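You operate a simulated robot arm through the tools that you are given. There is no shell and no other tool.

You run a simulated robot arm. Do the job below in one go: nothing can be reset, and whatever is moved stays where it is left.

## Task
Clamp the long beige block in the small vice and sand the dried glue off its top.
Fine: put the orange sanding block back and open the vice. Set down upright: what you pick out, orange sanding block. What is to be rubbed or washed off counts as gone when no trace of it is left.

Only the result counts: the job must be done as asked and must still hold three seconds after the hand-in. Knocking over, shifting, dropping, spilling or breaking anything else fails it.

## Robot
A 5-joint arm with a two-finger parallel gripper, fixed in place. Base frame: the origin is at the foot of the arm, x ahead of it, y to its left, z up; the work surface is at about z = 0. Lengths are in m, angles in rad, forces in N, time in s.
With the tool pointing down near the work surface it reaches from about 0.26 to 0.68 m from the base axis. Its first joint turns from -1.152 to 1.152 rad. The tool tilts only in the upright plane through the base axis and itself; it spins freely about its own axis. Payload 2.9 kg.
The tool frame sits at the grasp point between the pads (the TCP): z along the fingers, y along the line on which they close. The tips reach 0.03 m beyond it. The gripper opens to 0.11 m. The fingers are 0.02 m wide and 0.01 m thick; the gripper's body (0.048 by 0.112 m) begins 0.055 m behind the TCP.
Orientation is told as [roll, pitch, yaw] about the base's x, y, z axes, in that order, counted from this pose: with the fingers straight down and closing along the base's y, the tool's x points along the base's -x, its y along +y and its z along -z.

## Interface
- The arm moves only by the tool drive_tool. Its argument "deltas" is a list that holds one entry, the list of rows, each a list of 7 numbers: the turn, a rotation vector about the base's x, y, z in rad, then the shift along the base's x, y, z in m, then the finger opening in m, from 0 to 0.11. In form: [[[ax, ay, az, x, y, z, grip], ...]]. A call has 1 to 20 rows; each row shifts and turns the commanded pose from where the row before left it. Each row takes 0.2 s and may step no farther than 0.05 m and 0.15 rad from the row before; otherwise, or with a gripper value out of range, the whole call is refused. A pose out of reach is approached as far as the arm can. The call stops where the force on the tool passes 90 N (or 10 N more than at its start, if that is more) or the arm is blocked; 0.2 s more then pass. The fingers move at their own pace (about 0.108 m/s each) and stop on an object; they squeeze with about 32 N. The grip force told is the motor's: it shows also when the fingers shut on nothing. Time passes only in rows, and 0.2 s behind the last, so rows that do not move let the fingers close. The reply holds the time, the measured pose of the TCP, the force on the tool along the base axes, the opening and the grip force, in the units named above and with some noise, with the torque about the TCP (base axes, N m) and any sound that the robot's microphone picked up.
- Cameras (640 x 400 px; columns grow to the right, rows downward): "scene" is fixed at [0.0499, -0.4602, 0.6102]; the picture's right is [0.72, -0.70, 0.00], its down [-0.39, -0.40, -0.83] and it looks along [0.58, 0.60, -0.56] (base axes); focal length 350 px, centre (320, 200). "wrist" rides on the gripper at [0.072, 0.017, -0.103] in the tool frame; the picture's right is [-0.23, 0.97, 0.00], its down [-0.76, -0.18, -0.62] and it looks along [-0.61, -0.14, 0.78] (tool axes); focal length 222 px, centre (320, 200). There is no depth. A picture from a camera that has moved, and an enlarged one, comes with that camera's place and axes in the base frame and with its lens. The place of the scene camera against the robot may be out by one fixed shift of up to 0.018 m in any direction.
- capture(camera): a new picture of that camera. It takes no simulated time.
- zoom(camera, box): a new picture of the part [left, top, right, bottom] of that camera's present view, enlarged. It takes no simulated time.
- hand_in(): hands the job in; it is judged then, once.

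Places have to be worked out from the pictures, the camera data and where the tool is seen. Open the gripper and draw the arm clear of the work before you hand the job in, unless the task says otherwise.

The tools are called after "Emit:" as a command line: name --argument value ..., lists and objects as JSON in quotes. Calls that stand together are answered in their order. drive_tool: Moves the arm, as the interface text tells. Its arguments: {"type":"object","properties":{"deltas":{"type":"array"}},"required":["deltas"]} The other tools are called the same way: capture (camera) takes a picture; zoom (camera, box) takes an enlarged picture of a part of a camera's view; hand_in () hands the job in.

At the start:

```text
time_s: 0.0
tool_pos: [0.4929, 0.054, 0.3463]
orientation: [0.001, 0.0, 0.002]
ft_force: [0.3, 0.3, -0.7]
ft_torque: [0.0, -0.05, 0.01]
gripper_width: 0.1099
grasp_force: 0.1
```

scene: 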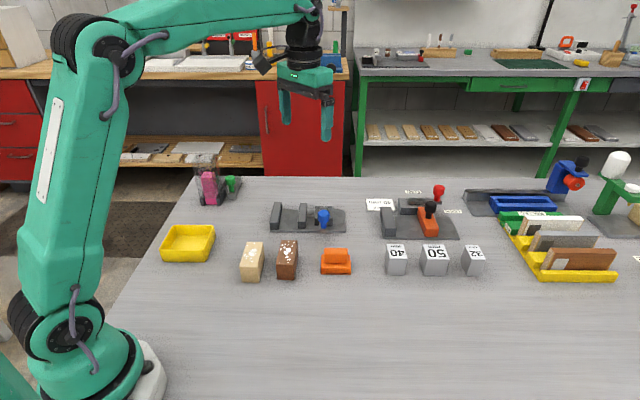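
wrist: 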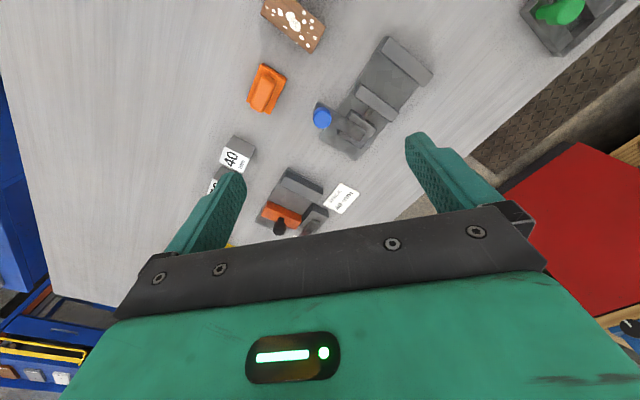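

I start by looking closer at the work area: the blocks, the sanding block and the small vice.

Emit:
zoom --camera "scene" --box '[220, 190, 380, 290]'

Emit:
zoom --camera "scene" --box '[340, 170, 500, 290]'

Emit:
zoom --camera "scene" --box '[150, 160, 270, 280]'

Emit:
zoom --camera "scene" --box '[460, 140, 640, 290]'

Emit:
zoom --camera "wrist" --box '[200, 0, 600, 250]'

```text
4.00 times, centred on (300, 240) of scene
camera zoom: at [0.0499, -0.4602, 0.6102], right [0.72, -0.7, 0.0], down [-0.39, -0.4, -0.83], along [0.58, 0.6, -0.56], focal length 1401 px, centre (400, 40)
```

zoom: 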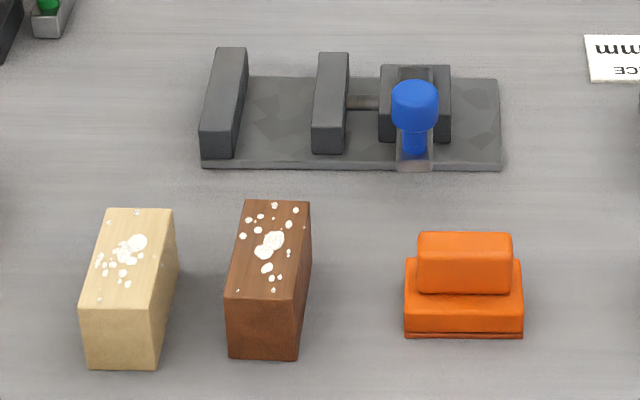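

```text
3.33 times, centred on (420, 230) of scene
camera zoom: at [0.0499, -0.4602, 0.6102], right [0.72, -0.7, 0.0], down [-0.39, -0.4, -0.83], along [0.58, 0.6, -0.56], focal length 1168 px, centre (-13, 100)
```

zoom: 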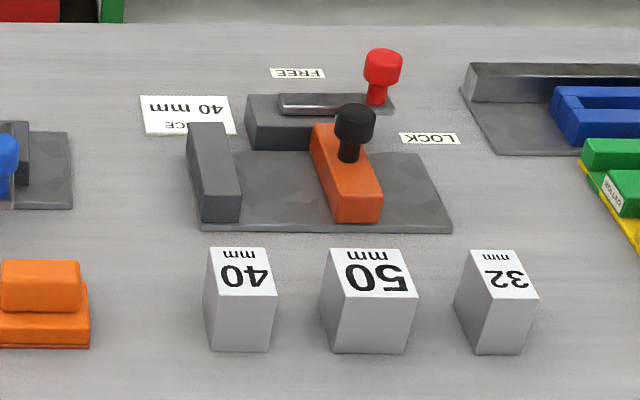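

```text
3.33 times, centred on (210, 220) of scene
camera zoom: at [0.0499, -0.4602, 0.6102], right [0.72, -0.7, 0.0], down [-0.39, -0.4, -0.83], along [0.58, 0.6, -0.56], focal length 1168 px, centre (687, 133)
```

zoom: 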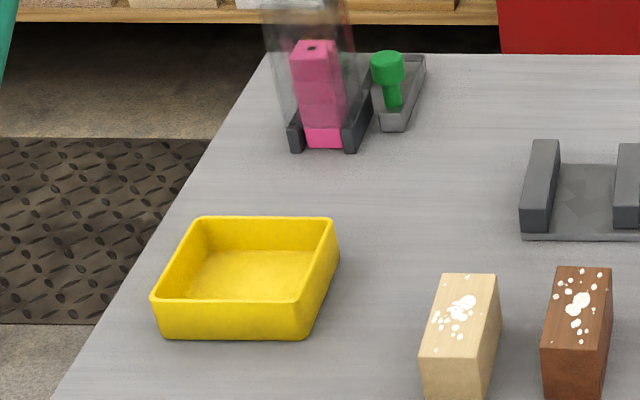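

```text
2.67 times, centred on (550, 215) of scene
camera zoom: at [0.0499, -0.4602, 0.6102], right [0.72, -0.7, 0.0], down [-0.39, -0.4, -0.83], along [0.58, 0.6, -0.56], focal length 934 px, centre (-293, 160)
```

zoom: 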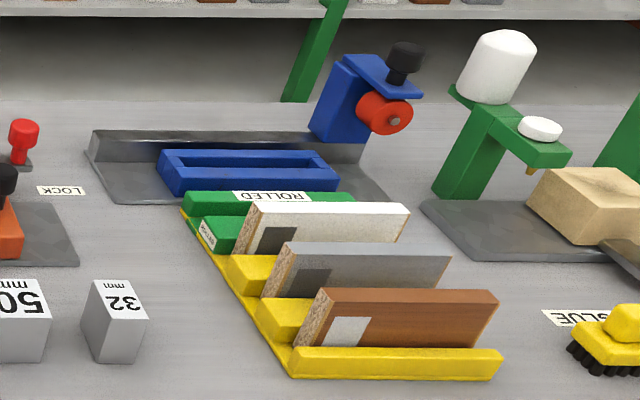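

```text
1.60 times, centred on (400, 125) of wrist
camera zoom: at [0.4207, 0.0697, 0.4505], right [0.23, 0.97, 0.0], down [0.76, -0.18, 0.62], along [0.61, -0.14, -0.78], focal length 355 px, centre (192, 320)
```

zoom: 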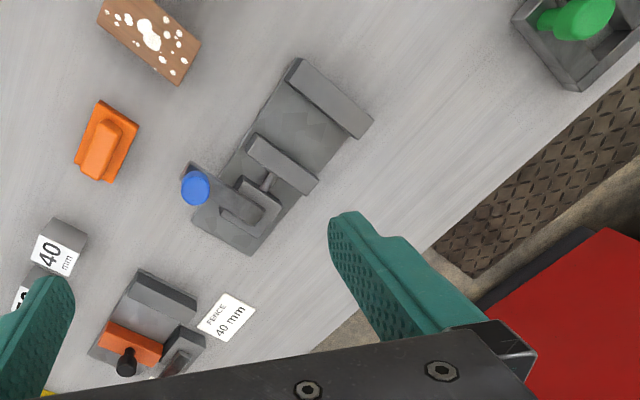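

The scene shows the small vice (blue knob) in about the middle around (0.55, 0.11), the beige block near (0.36, 0.09) with its long axis at about 45°, and the orange sanding block near (0.50, -0.05). I move the wrist camera to look at the vice more closely before touching anything.

Emit:
drive_tool --deltas '[[[0, 0, 0, -0.027, 0.0195, -0.0195, 0.11], [0, 0, 0, -0.027, 0.0195, -0.0195, 0.11], [0, 0, 0, -0.027, 0.0195, -0.0195, 0.11], [0, 0, 0, -0.027, 0.0195, -0.0195, 0.11], [0, 0, 0, -0.025, 0.018, -0.018, 0.11]]]'

Emit:
capture --camera "wrist"

Emit:
capture --camera "scene"

```text
time_s: 1.2
tool_pos: [0.3586, 0.1494, 0.2495]
orientation: [0.001, -0.001, 0.0]
ft_force: [0.0, 0.2, 0.8]
ft_torque: [-0.01, -0.01, -0.01]
gripper_width: 0.11
grasp_force: 0.0
```

```text
taken
camera wrist: at [0.2866, 0.1662, 0.3544], right [0.23, 0.97, 0.0], down [0.76, -0.18, 0.62], along [0.61, -0.14, -0.78], focal length 222 px, centre (320, 200)
```

wrist: 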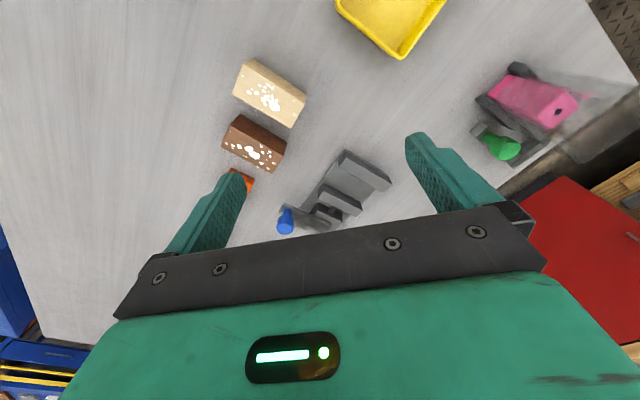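

```text
taken
```

scene: 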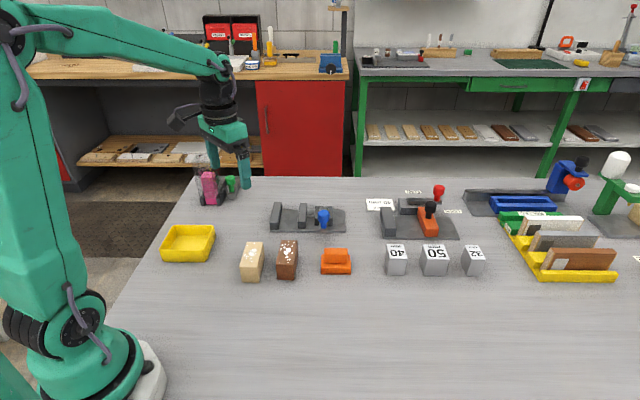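

The vice sits near the middle of the wrist view; I enlarge it to understand the lever mechanism.

Emit:
zoom --camera "wrist" --box '[260, 130, 420, 240]'

Emit:
zoom --camera "wrist" --box '[200, 40, 340, 180]'

Emit:
zoom --camera "scene" --box '[260, 190, 360, 245]'

```text
3.64 times, centred on (340, 185) of wrist
camera zoom: at [0.2866, 0.1662, 0.3544], right [0.23, 0.97, 0.0], down [0.76, -0.18, 0.62], along [0.61, -0.14, -0.78], focal length 808 px, centre (247, 254)
```

zoom: 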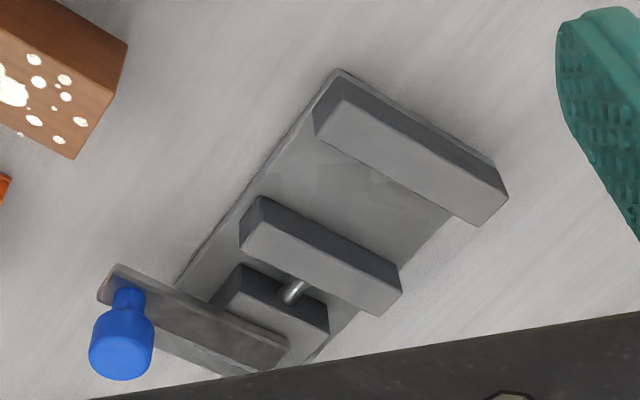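

```text
2.86 times, centred on (270, 110) of wrist
camera zoom: at [0.2866, 0.1662, 0.3544], right [0.23, 0.97, 0.0], down [0.76, -0.18, 0.62], along [0.61, -0.14, -0.78], focal length 635 px, centre (463, 457)
```

zoom: 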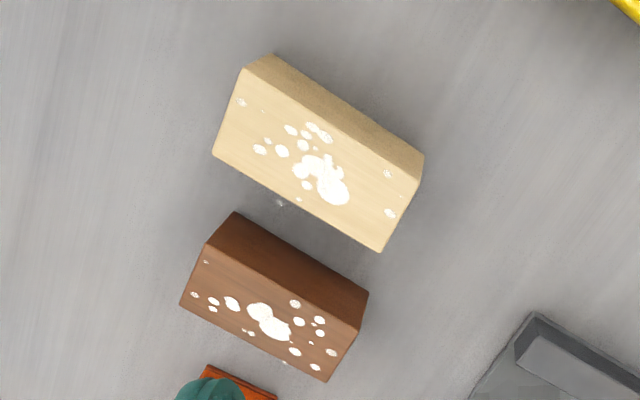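

```text
6.40 times, centred on (310, 218) of scene
camera zoom: at [0.0499, -0.4603, 0.6102], right [0.72, -0.7, 0.0], down [-0.39, -0.4, -0.83], along [0.58, 0.6, -0.56], focal length 2242 px, centre (384, 88)
```

zoom: 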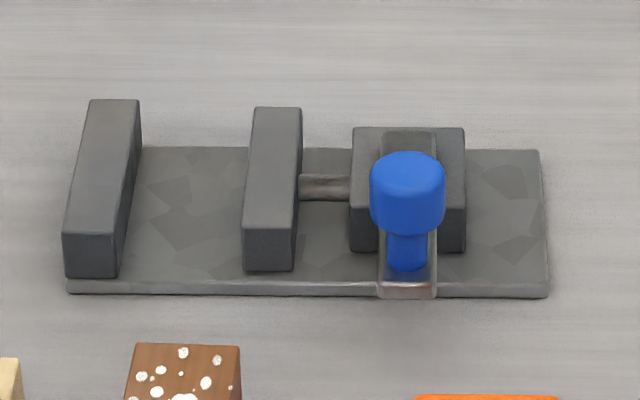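

The lever is a flat bar on the housing with the blue knob at its front end; it seems to swing about a vertical pivot. I move closer for an accurate measurement.

Emit:
drive_tool --deltas '[[[0, 0, 0, 0.027, -0.005, -0.03, 0.11], [0, 0, 0, 0.027, -0.005, -0.03, 0.11], [0, 0, 0, 0.027, -0.004, -0.03, 0.11], [0, 0, 0, 0, 0, 0, 0.11]]]'

Emit:
capture --camera "wrist"

Emit:
zoom --camera "wrist" --box '[200, 60, 440, 210]'

```text
time_s: 2.2
tool_pos: [0.4405, 0.1354, 0.1599]
orientation: [-0.001, 0.0, 0.001]
ft_force: [0.2, -0.5, 0.1]
ft_torque: [-0.03, -0.01, 0.0]
gripper_width: 0.1099
grasp_force: 0.1
```

```text
taken
camera wrist: at [0.3684, 0.1514, 0.2637], right [0.23, 0.97, 0.0], down [0.76, -0.18, 0.62], along [0.61, -0.14, -0.78], focal length 222 px, centre (320, 200)
```

wrist: 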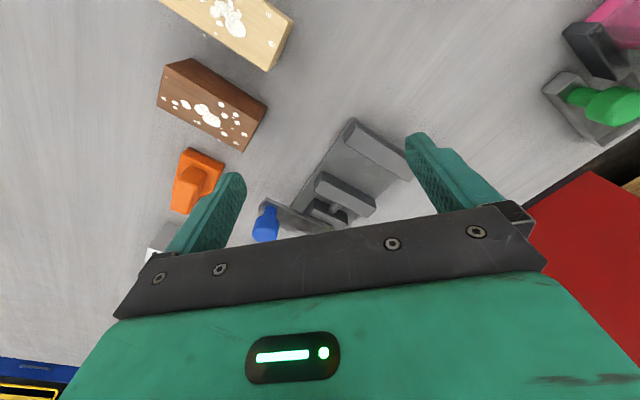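

```text
2.67 times, centred on (320, 135) of wrist
camera zoom: at [0.3684, 0.1514, 0.2637], right [0.23, 0.97, 0.0], down [0.76, -0.18, 0.62], along [0.61, -0.14, -0.78], focal length 592 px, centre (320, 373)
```

zoom: 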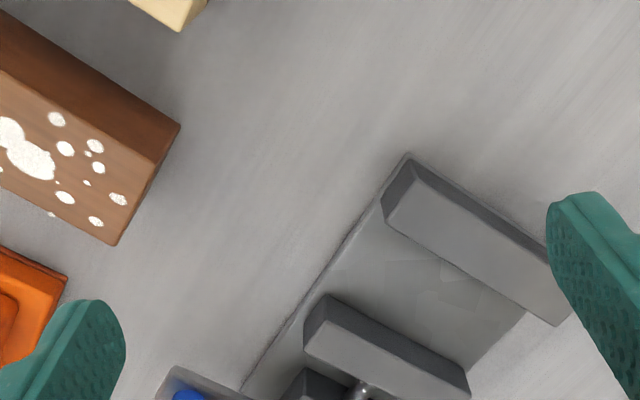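

I shift so the vice appears in the upper part of the wrist view, where the camera looks nearly straight down.

Emit:
drive_tool --deltas '[[[0, 0, 0, 0.035, -0.012, 0.013, 0.11], [0, 0, 0, 0.035, -0.012, 0.013, 0.11], [0, 0, 0, 0.035, -0.011, 0.014, 0.11], [0, 0, 0, 0, 0, 0, 0.11]]]'

Emit:
capture --camera "wrist"

Emit:
zoom --camera "wrist" --box '[220, 20, 412, 140]'

```text
time_s: 3.2
tool_pos: [0.5467, 0.0991, 0.1995]
orientation: [0.0, 0.001, 0.002]
ft_force: [-0.5, -0.1, -0.1]
ft_torque: [0.05, 0.0, 0.0]
gripper_width: 0.1101
grasp_force: 0.1
```

```text
taken
camera wrist: at [0.4739, 0.1162, 0.3038], right [0.23, 0.97, 0.0], down [0.76, -0.18, 0.62], along [0.61, -0.14, -0.78], focal length 222 px, centre (320, 200)
```

wrist: 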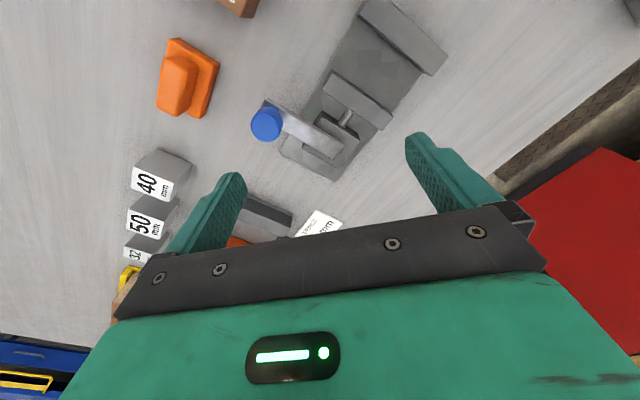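

```text
3.33 times, centred on (316, 80) of wrist
camera zoom: at [0.4739, 0.1162, 0.3038], right [0.23, 0.97, 0.0], down [0.76, -0.18, 0.62], along [0.61, -0.14, -0.78], focal length 740 px, centre (333, 600)
```

zoom: 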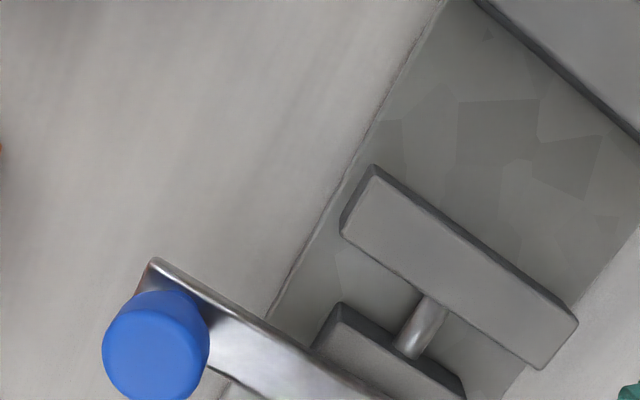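

A good near-top view. I enlarge the whole vice for measurements.

Emit:
zoom --camera "wrist" --box '[240, 0, 460, 190]'

Emit:
zoom --camera "wrist" --box '[120, 0, 300, 130]'

```text
2.11 times, centred on (350, 95) of wrist
camera zoom: at [0.4739, 0.1162, 0.3038], right [0.23, 0.97, 0.0], down [0.76, -0.18, 0.62], along [0.61, -0.14, -0.78], focal length 468 px, centre (257, 421)
```

zoom: 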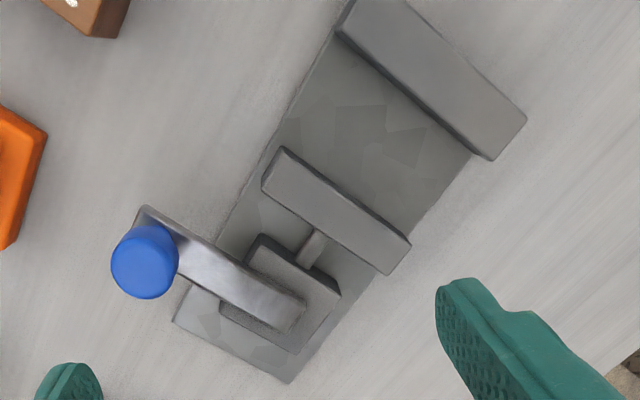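

```text
3.08 times, centred on (210, 65) of wrist
camera zoom: at [0.4739, 0.1162, 0.3038], right [0.23, 0.97, 0.0], down [0.76, -0.18, 0.62], along [0.61, -0.14, -0.78], focal length 684 px, centre (658, 615)
```

zoom: 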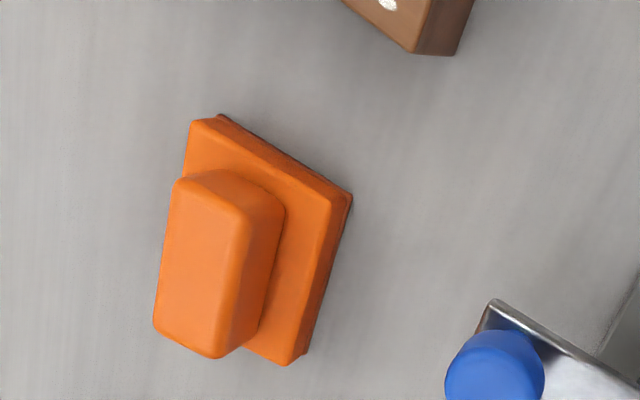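

From the wrist view I estimate: jaw gap about 52 mm centred at about (0.53, 0.17) (jaw faces along the 45° direction), jaw tops around z≈0.03, lever pivot near (0.595, 0.103), knob near (0.54, 0.043, z≈0.08). The beige block is about 85×37×43 mm around (0.348, 0.083). I go above the beige block with the fingers turned to close along its length (yaw −45°).

Emit:
drive_tool --deltas '[[[0, 0, -0.131, -0.033, -0.003, 0.0, 0.11], [0, 0, -0.131, -0.033, -0.003, 0.0, 0.11], [0, 0, -0.131, -0.033, -0.003, 0.0, 0.11], [0, 0, -0.131, -0.033, -0.003, -0.01, 0.11], [0, 0, -0.131, -0.033, -0.002, -0.015, 0.11], [0, 0, -0.13, -0.034, -0.002, -0.015, 0.11], [0, 0, 0, 0, 0, 0, 0.11]]]'

Emit:
capture --camera "wrist"

Emit:
zoom --camera "wrist" --box '[200, 20, 440, 200]'

Emit:
capture --camera "scene"

```text
time_s: 4.8
tool_pos: [0.3472, 0.0839, 0.1592]
orientation: [-0.001, 0.001, -0.786]
ft_force: [0.4, -0.1, -0.2]
ft_torque: [0.01, -0.02, 0.01]
gripper_width: 0.1101
grasp_force: 0.1
```

```text
taken
camera wrist: at [0.3081, 0.1473, 0.2647], right [0.85, 0.53, 0.0], down [0.41, -0.66, 0.62], along [0.33, -0.53, -0.78], focal length 222 px, centre (320, 200)
```

wrist: 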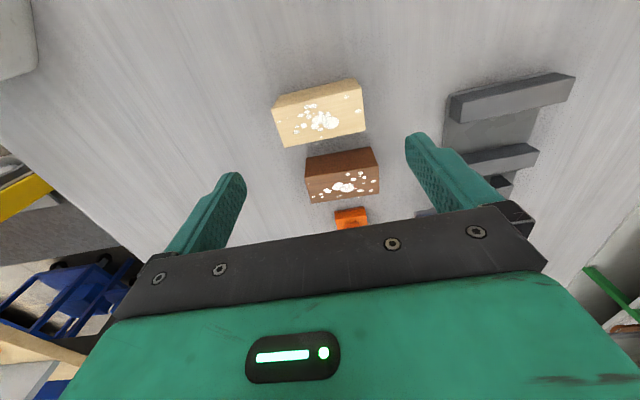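

```text
2.22 times, centred on (320, 110) of wrist
camera zoom: at [0.3081, 0.1473, 0.2647], right [0.85, 0.53, 0.0], down [0.41, -0.66, 0.62], along [0.33, -0.53, -0.78], focal length 494 px, centre (320, 400)
```

zoom: 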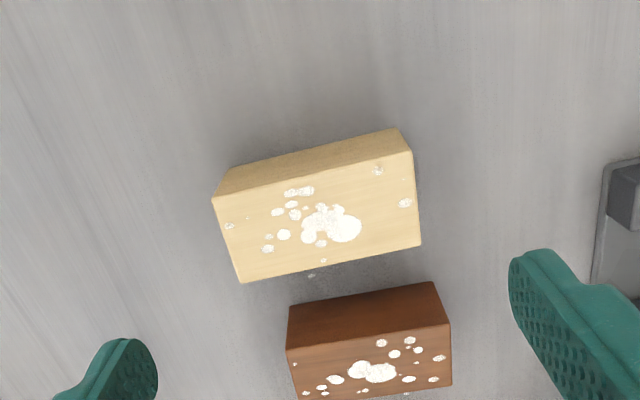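

```text
taken
```

scene: 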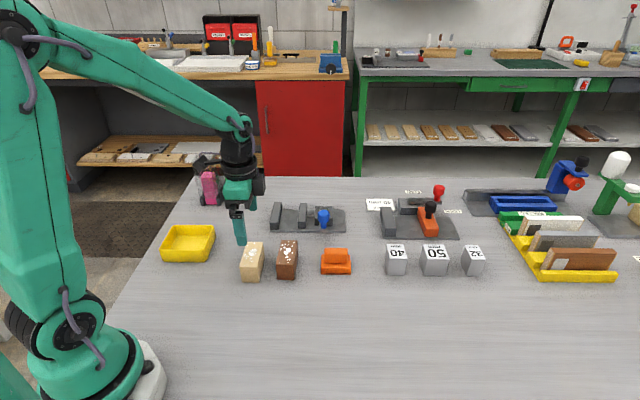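

The block's top centre computes to about (0.348, 0.084), right under the TCP, and its long axis is at about 44–45°, matching the finger line. I descend and close on its ends.

Emit:
drive_tool --deltas '[[[0, 0, 0, 0, 0, -0.04, 0.11], [0, 0, 0, 0, 0, -0.04, 0.11], [0, 0, 0, 0, 0.0005, -0.025, 0.11], [0, 0, 0, 0, 0, -0.013, 0.11]]]'

Emit:
capture --camera "wrist"

Emit:
capture --camera "scene"

```text
time_s: 5.8
tool_pos: [0.3471, 0.0832, 0.0425]
orientation: [0.0, -0.001, -0.785]
ft_force: [-1.4, 0.3, -0.6]
ft_torque: [0.0, 0.01, -0.01]
gripper_width: 0.11
grasp_force: 0.1
```

```text
taken
camera wrist: at [0.3079, 0.1473, 0.146], right [0.85, 0.53, 0.0], down [0.41, -0.66, 0.62], along [0.33, -0.53, -0.78], focal length 222 px, centre (320, 200)
```

wrist: 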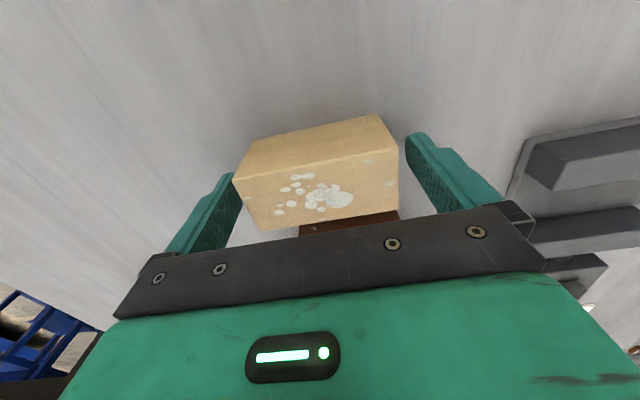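

```text
taken
```

scene: 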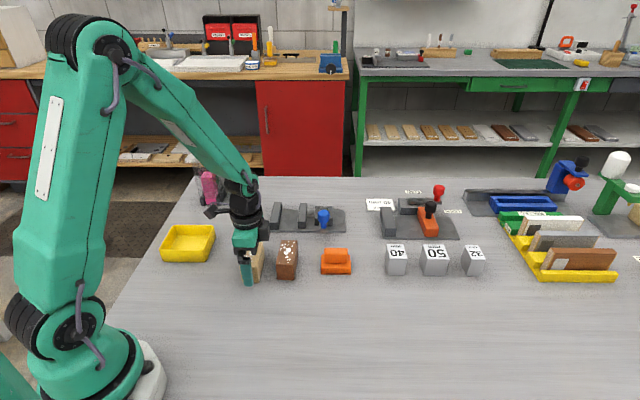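

The block sits between the fingers; I close on it.

Emit:
drive_tool --deltas '[[[0, 0, 0, 0, 0, 0, 0.06], [0, 0, 0, 0, 0, 0, 0.06], [0, 0, 0, 0, 0, 0, 0.06]]]'

Emit:
zoom --camera "wrist" --box '[160, 80, 500, 260]'

```text
time_s: 6.6
tool_pos: [0.3467, 0.0857, 0.0423]
orientation: [0.0, 0.0, -0.786]
ft_force: [-0.1, 0.5, 0.0]
ft_torque: [0.02, -0.02, 0.0]
gripper_width: 0.0846
grasp_force: 32.3
```

```text
1.88 times, centred on (330, 170) of wrist
camera zoom: at [0.3079, 0.1473, 0.1463], right [0.85, 0.53, 0.0], down [0.41, -0.66, 0.62], along [0.33, -0.53, -0.78], focal length 418 px, centre (301, 256)
```

zoom: 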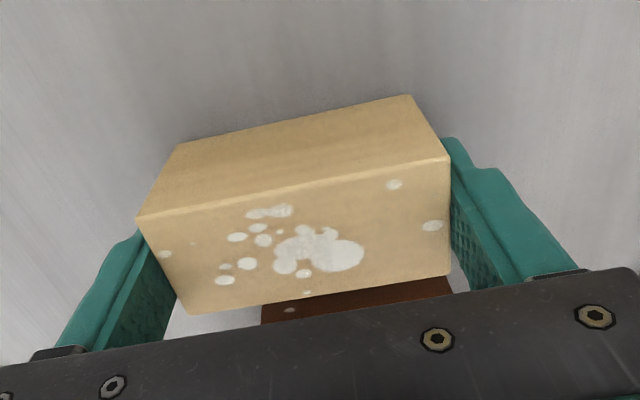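

Held firmly at 84.6 mm. I lift it and carry it to above the vice at about (0.529, 0.171).

Emit:
drive_tool --deltas '[[[0, 0, 0, 0, 0, 0.03, 0.06], [0, 0, 0, 0, 0, 0.04, 0.06], [0, 0, 0, 0, 0, 0.04, 0.06], [0, 0, 0, 0.0304, 0.0143, 0, 0.06], [0, 0, 0, 0.0304, 0.0143, 0, 0.06], [0, 0, 0, 0.0304, 0.0143, 0, 0.06], [0, 0, 0, 0.0304, 0.0143, 0, 0.06], [0, 0, 0, 0.0304, 0.0143, 0, 0.06], [0, 0, 0, 0.0304, 0.0143, 0, 0.06], [0, 0, 0, 0, 0, 0, 0.06]]]'

Emit:
capture --camera "wrist"

Emit:
zoom --camera "scene" --box '[220, 150, 380, 290]'

```text
time_s: 8.8
tool_pos: [0.5293, 0.1716, 0.1524]
orientation: [-0.001, 0.0, -0.784]
ft_force: [-0.1, 0.5, 0.0]
ft_torque: [0.01, -0.01, -0.02]
gripper_width: 0.0598
grasp_force: 0.1
```

```text
taken
camera wrist: at [0.49, 0.2333, 0.2564], right [0.85, 0.53, 0.0], down [0.41, -0.66, 0.62], along [0.33, -0.53, -0.78], focal length 222 px, centre (320, 200)
```

wrist: 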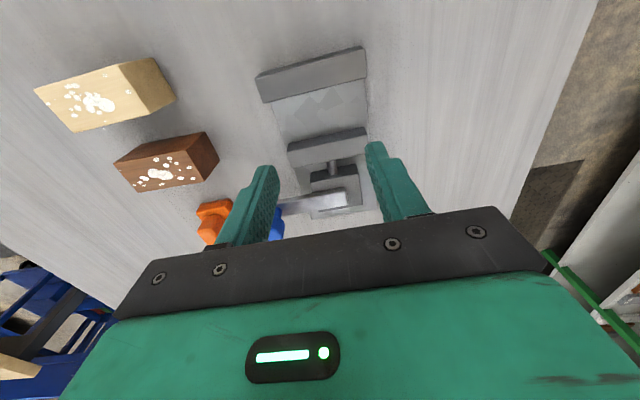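

```text
2.86 times, centred on (300, 220) of scene
camera zoom: at [0.0499, -0.4602, 0.6102], right [0.72, -0.7, 0.0], down [-0.39, -0.4, -0.83], along [0.58, 0.6, -0.56], focal length 1001 px, centre (377, 143)
```

zoom: 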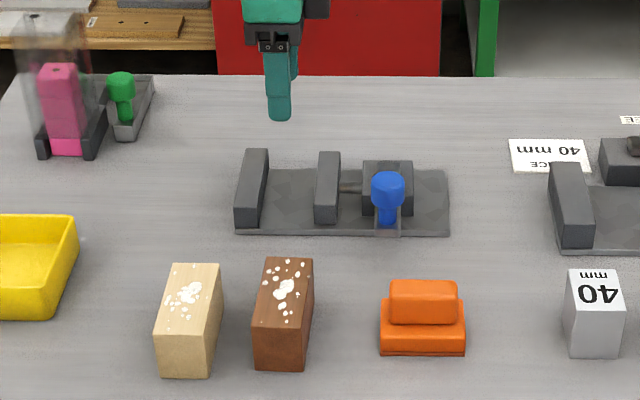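

The gripper is empty (60 mm): the block slipped out at lift-off and still stands upright at about its old place. I go back above it with the fingers open and check its position before another, slower attempt.

Emit:
drive_tool --deltas '[[[0, 0, 0, -0.0304, -0.0146, 0, 0.11], [0, 0, 0, -0.0304, -0.0146, 0, 0.11], [0, 0, 0, -0.0304, -0.0146, 0, 0.11], [0, 0, 0, -0.0304, -0.0146, 0, 0.11], [0, 0, 0, -0.0304, -0.0146, 0, 0.11], [0, 0, 0, -0.0304, -0.0146, 0, 0.11], [0, 0, 0, 0, 0, 0, 0.11]]]'

Emit:
zoom --camera "wrist" --box '[200, 20, 440, 200]'

Emit:
zoom --camera "scene" --box '[220, 190, 380, 290]'

```text
time_s: 10.4
tool_pos: [0.3468, 0.0828, 0.1533]
orientation: [-0.001, 0.001, -0.785]
ft_force: [-0.2, -0.4, 0.1]
ft_torque: [0.0, 0.01, 0.03]
gripper_width: 0.11
grasp_force: 0.1
```

```text
2.22 times, centred on (320, 110) of wrist
camera zoom: at [0.3072, 0.1454, 0.2566], right [0.85, 0.53, 0.0], down [0.41, -0.66, 0.62], along [0.33, -0.53, -0.78], focal length 494 px, centre (320, 400)
```

zoom: 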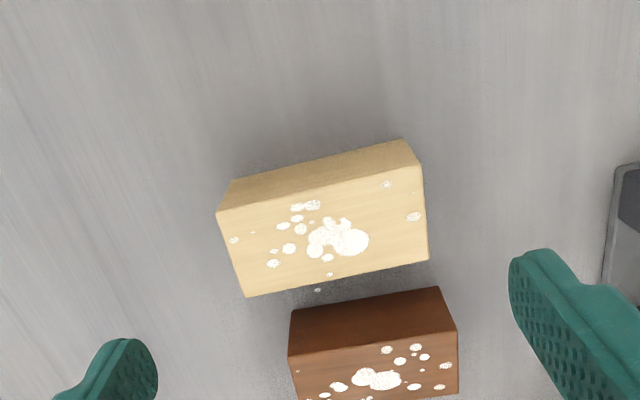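

```text
4.00 times, centred on (300, 240) of scene
camera zoom: at [0.0499, -0.4603, 0.6102], right [0.72, -0.7, 0.0], down [-0.39, -0.4, -0.83], along [0.58, 0.6, -0.56], focal length 1401 px, centre (400, 40)
```

zoom: 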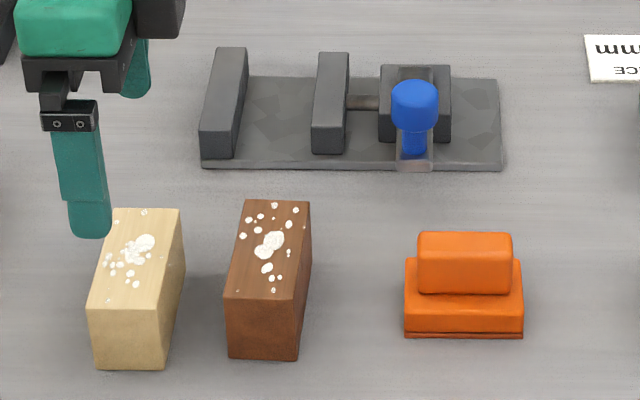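

The block only shifted about 4 mm; its centre now is about (0.350, 0.082), axis 44°. I align to that, descend deeper this time (tips near the table), close, and test-lift very slowly.

Emit:
drive_tool --deltas '[[[0, 0, -0.017, 0.0036, -0.0008, -0.04, 0.11], [0, 0, 0, 0, 0, -0.04, 0.11], [0, 0, 0, 0, 0, -0.025, 0.11], [0, 0, 0, 0, 0, -0.012, 0.11], [0, 0, 0, 0, 0, 0, 0.11], [0, 0, 0, 0, 0, 0, 0.0], [0, 0, 0, 0, 0, 0, 0.0], [0, 0, 0, 0, 0, 0, 0.0], [0, 0, 0, 0, 0, 0, 0.0]]]'

Emit:
zoom --camera "wrist" --box '[160, 80, 500, 260]'

```text
time_s: 12.4
tool_pos: [0.3504, 0.0818, 0.0352]
orientation: [-0.002, 0.002, -0.804]
ft_force: [-0.3, 0.6, -0.8]
ft_torque: [0.0, 0.02, -0.02]
gripper_width: 0.0845
grasp_force: 32.3
```

```text
1.88 times, centred on (330, 170) of wrist
camera zoom: at [0.3119, 0.1453, 0.1394], right [0.86, 0.51, 0.0], down [0.4, -0.67, 0.62], along [0.32, -0.53, -0.78], focal length 418 px, centre (301, 256)
```

zoom: 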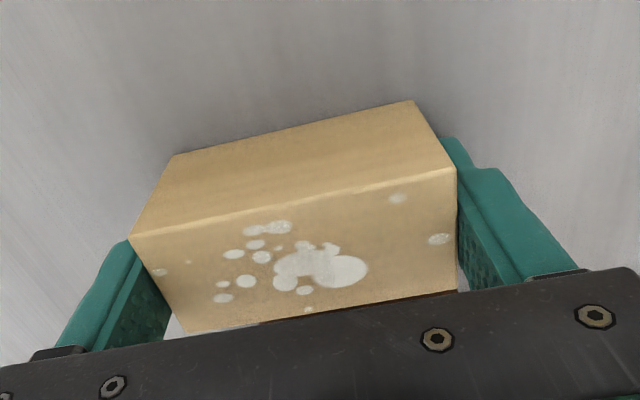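

Grip closed at 84.5 mm again. Now a very slow test lift of 2 cm.

Emit:
drive_tool --deltas '[[[0, 0, 0, 0, 0, 0.003, 0.0], [0, 0, 0, 0, 0, 0.003, 0.0], [0, 0, 0, 0, 0, 0.004, 0.0], [0, 0, 0, 0, 0, 0.005, 0.0], [0, 0, 0, 0, 0, 0.005, 0.0]]]'

Emit:
zoom --camera "wrist" --box '[160, 80, 500, 260]'

Emit:
zoom --camera "scene" --box '[220, 190, 380, 290]'

```text
time_s: 13.6
tool_pos: [0.3518, 0.082, 0.0543]
orientation: [-0.001, 0.001, -0.802]
ft_force: [0.3, -1.0, -1.2]
ft_torque: [0.0, -0.02, 0.0]
gripper_width: 0.0845
grasp_force: 31.8
```

```text
1.88 times, centred on (330, 170) of wrist
camera zoom: at [0.3123, 0.1453, 0.1593], right [0.86, 0.51, 0.0], down [0.4, -0.67, 0.62], along [0.32, -0.53, -0.78], focal length 418 px, centre (301, 256)
```

zoom: 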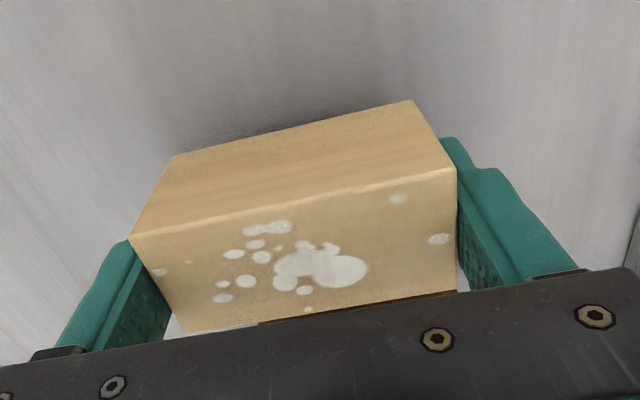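

```text
4.00 times, centred on (300, 240) of scene
camera zoom: at [0.0499, -0.4602, 0.6102], right [0.72, -0.7, 0.0], down [-0.39, -0.4, -0.83], along [0.58, 0.6, -0.56], focal length 1401 px, centre (400, 40)
```

zoom: 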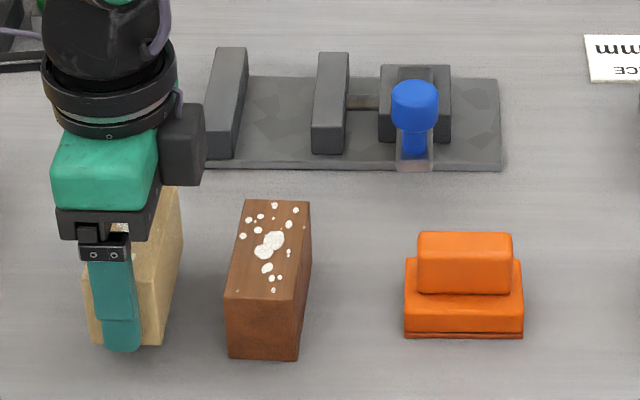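

The block is lifted this time (same place in the gripper, about 1.2 N weight). I continue gently upward.

Emit:
drive_tool --deltas '[[[0, 0, 0, 0, 0, 0.006, 0.0], [0, 0, 0, 0, 0, 0.008, 0.0], [0, 0, 0, 0, 0, 0.01, 0.0], [0, 0, 0, 0, 0, 0.012, 0.0], [0, 0, 0, 0, 0, 0.012, 0.0], [0, 0, 0, 0, 0, 0.012, 0.0], [0, 0, 0, 0, 0, 0.01, 0.0], [0, 0, 0, 0, 0, 0.006, 0.0]]]'

Emit:
zoom --camera "wrist" --box '[160, 80, 500, 260]'

```text
time_s: 15.4
tool_pos: [0.3516, 0.0814, 0.1326]
orientation: [-0.001, 0.001, -0.804]
ft_force: [0.1, 0.2, -0.9]
ft_torque: [0.02, 0.0, 0.01]
gripper_width: 0.0845
grasp_force: 31.8
```

```text
1.88 times, centred on (330, 170) of wrist
camera zoom: at [0.3126, 0.1457, 0.2354], right [0.86, 0.51, 0.0], down [0.4, -0.67, 0.62], along [0.32, -0.53, -0.78], focal length 418 px, centre (301, 256)
```

zoom: 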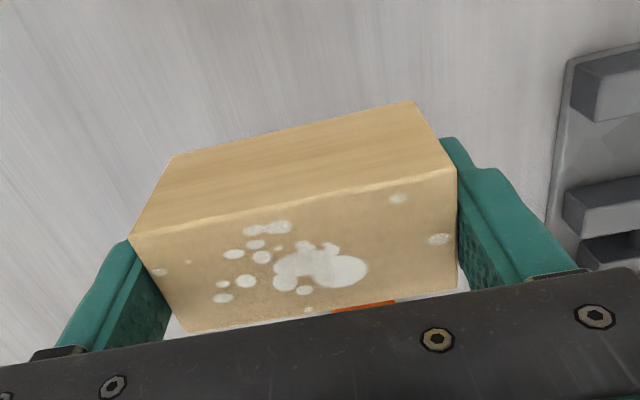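

Held steadily. I carry it gently to above the jaw gap centre, about (0.530, 0.170), aligning the yaw to −45°.

Emit:
drive_tool --deltas '[[[0, 0, 0, 0.006, 0.003, 0, 0.0], [0, 0, 0.003, 0.012, 0.006, 0, 0.0], [0, 0, 0.003, 0.018, 0.009, 0, 0.0], [0, 0, 0.003, 0.022, 0.011, 0, 0.0], [0, 0, 0.003, 0.022, 0.011, 0, 0.0], [0, 0, 0.003, 0.022, 0.011, 0, 0.0], [0, 0, 0.003, 0.022, 0.011, 0, 0.0], [0, 0, 0, 0.022, 0.011, 0, 0.0], [0, 0, 0, 0.016, 0.008, 0, 0.0], [0, 0, 0, 0.01, 0.005, 0, 0.0], [0, 0, 0, 0.006, 0.003, 0, 0.0], [0, 0, 0, 0, 0, 0, 0.0]]]'

Emit:
capture --camera "wrist"

Emit:
zoom --camera "scene" --box '[220, 150, 380, 290]'

```text
time_s: 18.0
tool_pos: [0.5289, 0.1712, 0.1307]
orientation: [0.001, 0.0, -0.784]
ft_force: [-0.2, -1.1, -0.9]
ft_torque: [-0.03, -0.03, 0.06]
gripper_width: 0.0847
grasp_force: 32.1
```

```text
taken
camera wrist: at [0.4898, 0.2344, 0.2353], right [0.85, 0.53, 0.0], down [0.41, -0.66, 0.62], along [0.33, -0.53, -0.78], focal length 222 px, centre (320, 200)
```

wrist: 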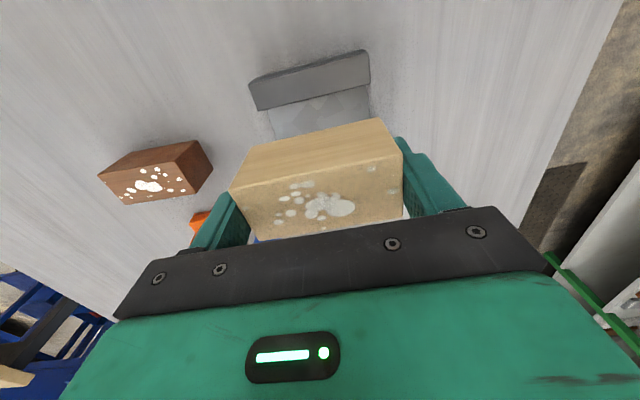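

```text
2.86 times, centred on (300, 220) of scene
camera zoom: at [0.0499, -0.4602, 0.6102], right [0.72, -0.7, 0.0], down [-0.39, -0.4, -0.83], along [0.58, 0.6, -0.56], focal length 1001 px, centre (377, 143)
```

zoom: 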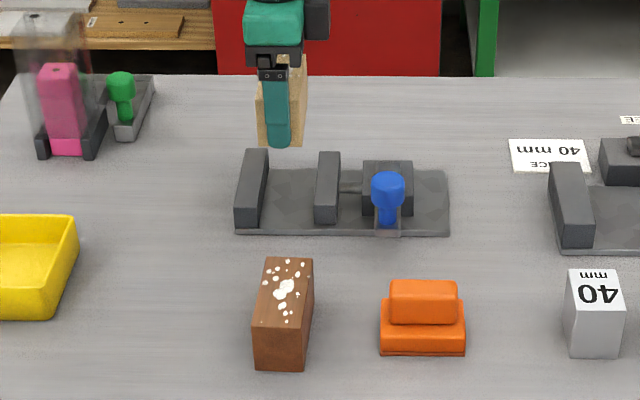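

I enlarge the view to verify the clearance to the fixed jaw before lowering.

Emit:
zoom --camera "wrist" --box '[220, 30, 440, 170]'

```text
2.86 times, centred on (330, 100) of wrist
camera zoom: at [0.4898, 0.2344, 0.2353], right [0.85, 0.53, 0.0], down [0.41, -0.66, 0.62], along [0.33, -0.53, -0.78], focal length 635 px, centre (291, 486)
```

zoom: 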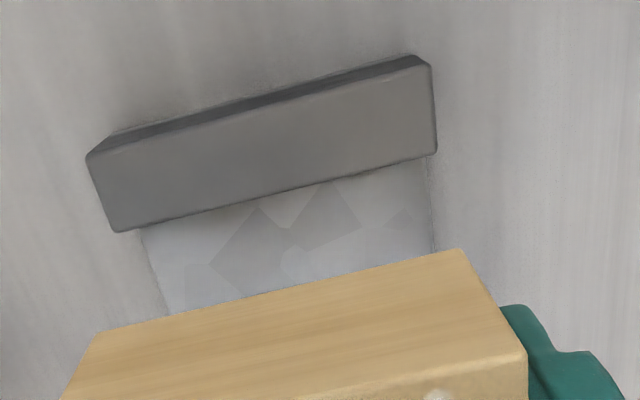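

Fixed-jaw face is at n≈0.229 and the block will sit between 0.234 and 0.274 (moving jaw at 0.280), so both sides have clearance. I nudge 1 mm and lower gently to just above the plate.

Emit:
drive_tool --deltas '[[[0, 0, 0, 0.0007, -0.0007, -0.008, 0.0], [0, 0, 0, 0, 0, -0.014, 0.0], [0, 0, 0, 0, 0, -0.016, 0.0], [0, 0, 0, 0, 0, -0.016, 0.0], [0, 0, 0, 0, 0, -0.014, 0.0], [0, 0, 0, 0, 0, -0.01, 0.0], [0, 0, 0, 0, 0, -0.005, 0.0], [0, 0, 0, 0, 0, 0, 0.0]]]'

Emit:
zoom --camera "scene" --box '[250, 170, 370, 250]'

Emit:
capture --camera "wrist"

```text
time_s: 19.8
tool_pos: [0.5291, 0.1696, 0.0473]
orientation: [0.002, 0.001, -0.782]
ft_force: [0.0, 0.1, -0.8]
ft_torque: [0.03, -0.02, -0.02]
gripper_width: 0.0848
grasp_force: 31.8
```

```text
5.00 times, centred on (310, 210) of scene
camera zoom: at [0.0499, -0.4602, 0.6102], right [0.72, -0.7, 0.0], down [-0.39, -0.4, -0.83], along [0.58, 0.6, -0.56], focal length 1752 px, centre (370, 150)
```

zoom: 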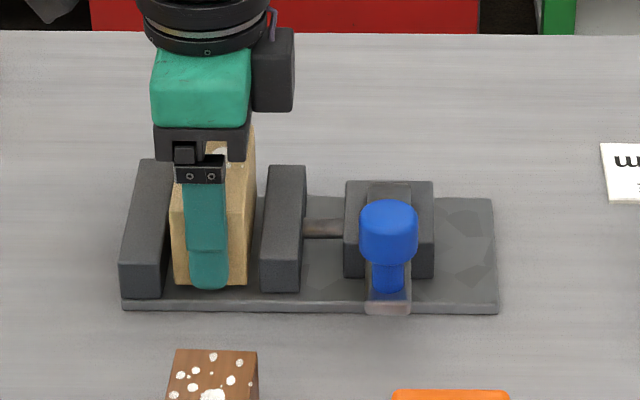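

```text
taken
camera wrist: at [0.4905, 0.2332, 0.1515], right [0.85, 0.53, 0.0], down [0.41, -0.66, 0.62], along [0.33, -0.53, -0.78], focal length 222 px, centre (320, 200)
```

wrist: 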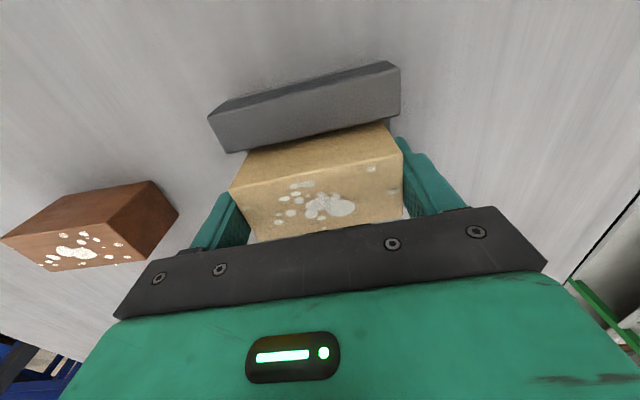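

The block is between the jaws with clearance on both sides. I lower in small steps until contact.

Emit:
drive_tool --deltas '[[[0, 0, 0, 0, 0, -0.0015, 0.0], [0, 0, 0, 0, 0, -0.0015, 0.0]]]'

Emit:
drive_tool --deltas '[[[0, 0, 0, 0, 0, -0.001, 0.0], [0, 0, 0, 0, 0, 0, 0.0]]]'

```text
time_s: 20.4
tool_pos: [0.5293, 0.1697, 0.0438]
orientation: [-0.001, -0.001, -0.783]
ft_force: [0.0, -0.7, -1.1]
ft_torque: [-0.05, 0.01, -0.01]
gripper_width: 0.0846
grasp_force: 32.2
```

```text
time_s: 21.0
tool_pos: [0.5294, 0.1711, 0.0432]
orientation: [0.0, 0.001, -0.784]
ft_force: [-0.1, -0.4, -0.4]
ft_torque: [0.03, 0.02, 0.0]
gripper_width: 0.0845
grasp_force: 32.1
```

No clear contact yet (force about −0.4…−1 N). I go on down in 1 mm steps.

Emit:
drive_tool --deltas '[[[0, 0, 0, 0, 0, -0.001, 0.0], [0, 0, 0, 0, 0, 0, 0.0]]]'

Emit:
drive_tool --deltas '[[[0, 0, 0, 0, 0, -0.001, 0.0], [0, 0, 0, 0, 0, 0, 0.0]]]'

Emit:
zoom --camera "scene" --box '[260, 190, 340, 240]'

```text
time_s: 21.6
tool_pos: [0.5289, 0.1701, 0.042]
orientation: [0.001, -0.002, -0.783]
ft_force: [-0.1, -0.6, 0.0]
ft_torque: [-0.05, 0.06, -0.01]
gripper_width: 0.0846
grasp_force: 32.2
```

```text
time_s: 22.2
tool_pos: [0.53, 0.1713, 0.0425]
orientation: [0.001, 0.0, -0.784]
ft_force: [-6.0, 0.2, 11.5]
ft_torque: [-0.14, 0.39, -0.06]
gripper_width: 0.0843
grasp_force: 32.1
```

```text
8.00 times, centred on (300, 215) of scene
camera zoom: at [0.0499, -0.4603, 0.6102], right [0.72, -0.7, 0.0], down [-0.39, -0.4, -0.83], along [0.58, 0.6, -0.56], focal length 2802 px, centre (480, 80)
```

zoom: 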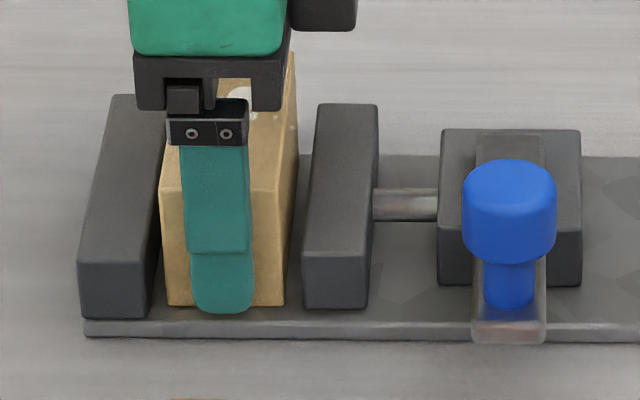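

Contact with the plate (about 11.5 N up). I open the fingers and rise straight up.

Emit:
drive_tool --deltas '[[[0, 0, 0, 0, 0, 0.0005, 0.0], [0, 0, 0, 0, 0, 0, 0.105], [0, 0, 0, 0, 0, 0, 0.105], [0, 0, 0, 0, 0, 0.01, 0.105], [0, 0, 0, 0, 0, 0.03, 0.105], [0, 0, 0, 0, 0, 0.04, 0.105], [0, 0, 0, 0, 0, 0.04, 0.105]]]'

Emit:
capture --camera "wrist"

Emit:
zoom --camera "scene" --box '[250, 170, 370, 250]'

```text
time_s: 23.8
tool_pos: [0.5288, 0.1716, 0.1643]
orientation: [0.0, 0.001, -0.784]
ft_force: [-0.1, -0.5, 0.6]
ft_torque: [0.04, 0.03, 0.0]
gripper_width: 0.1052
grasp_force: 0.0
```

```text
taken
camera wrist: at [0.4899, 0.2333, 0.2684], right [0.85, 0.53, 0.0], down [0.41, -0.66, 0.62], along [0.33, -0.53, -0.78], focal length 222 px, centre (320, 200)
```

wrist: 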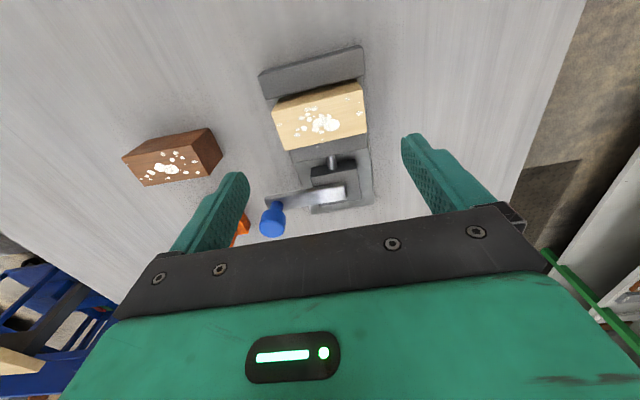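

```text
5.00 times, centred on (310, 210) of scene
camera zoom: at [0.0499, -0.4602, 0.6102], right [0.72, -0.7, 0.0], down [-0.39, -0.4, -0.83], along [0.58, 0.6, -0.56], focal length 1752 px, centre (370, 150)
```

zoom: 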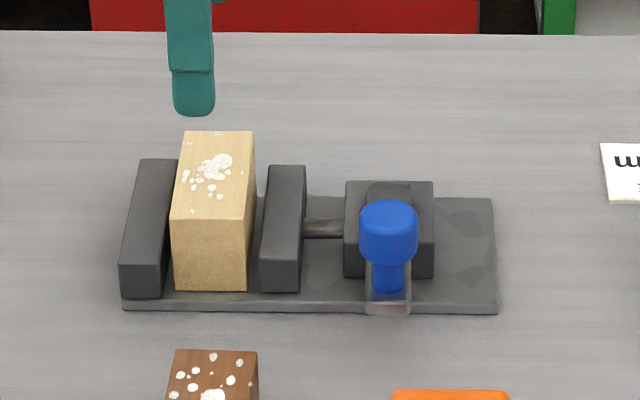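

The block stands in the jaws. Next, the lever: I move above the knob and turn the gripper so the fingers close along the vice axis (yaw −135°), looking first.

Emit:
drive_tool --deltas '[[[0, 0, -0.131, 0.001, -0.0107, 0.002, 0.11], [0, 0, -0.131, 0.001, -0.0107, 0.002, 0.11], [0, 0, -0.131, 0.001, -0.0107, 0.002, 0.11], [0, 0, -0.131, 0.001, -0.0107, 0.002, 0.11], [0, 0, -0.131, 0.001, -0.0107, 0.002, 0.11], [0, 0, -0.131, 0.001, -0.0107, 0.002, 0.11], [0, 0, -0.131, 0.001, -0.0107, 0.002, 0.11], [0, 0, -0.131, 0.001, -0.0107, 0.002, 0.11], [0, 0, -0.131, 0.001, -0.0107, 0.002, 0.11], [0, 0, -0.131, 0.001, -0.0107, 0.002, 0.11], [0, 0, -0.131, 0.001, -0.0107, 0.002, 0.11], [0, 0, -0.13, 0.001, -0.0107, 0.002, 0.11], [0, 0, 0, 0, 0, 0, 0.11]]]'

Emit:
capture --camera "wrist"

Emit:
zoom --camera "scene" --box '[250, 150, 390, 250]'

```text
time_s: 26.6
tool_pos: [0.5424, 0.0417, 0.1869]
orientation: [0.0, 0.001, -2.358]
ft_force: [0.4, -0.8, 0.4]
ft_torque: [0.02, -0.01, -0.01]
gripper_width: 0.1102
grasp_force: 0.2
```

```text
taken
camera wrist: at [0.6047, 0.0809, 0.2912], right [0.53, -0.85, 0.0], down [-0.66, -0.41, 0.62], along [-0.53, -0.33, -0.78], focal length 222 px, centre (320, 200)
```

wrist: 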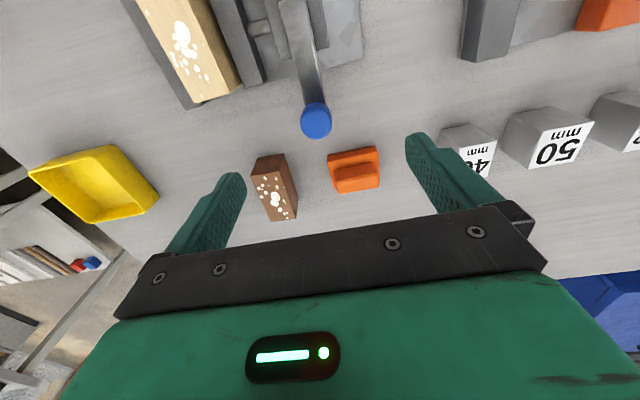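

```text
4.00 times, centred on (320, 200) of scene
camera zoom: at [0.0499, -0.4603, 0.6102], right [0.72, -0.7, 0.0], down [-0.39, -0.4, -0.83], along [0.58, 0.6, -0.56], focal length 1401 px, centre (320, 200)
```

zoom: 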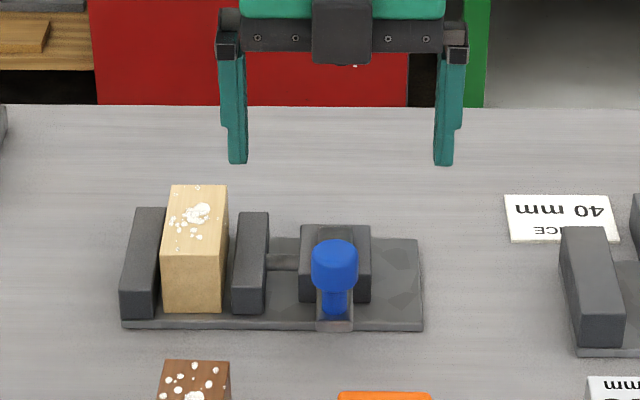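

I enlarge the lever and knob for a better measurement.

Emit:
zoom --camera "wrist" --box '[230, 0, 410, 150]'

```text
2.67 times, centred on (320, 75) of wrist
camera zoom: at [0.6047, 0.0809, 0.2912], right [0.53, -0.85, 0.0], down [-0.66, -0.41, 0.62], along [-0.53, -0.33, -0.78], focal length 592 px, centre (320, 533)
```

zoom: 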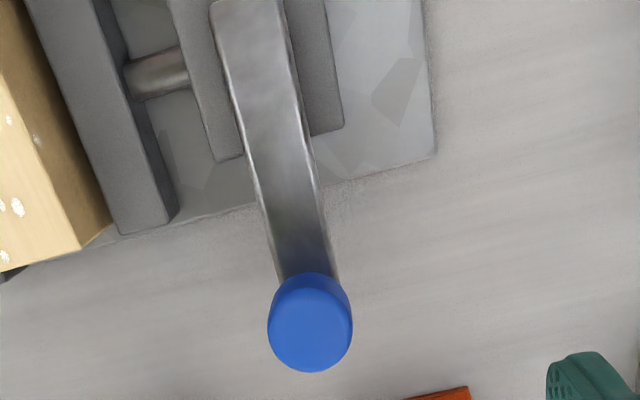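

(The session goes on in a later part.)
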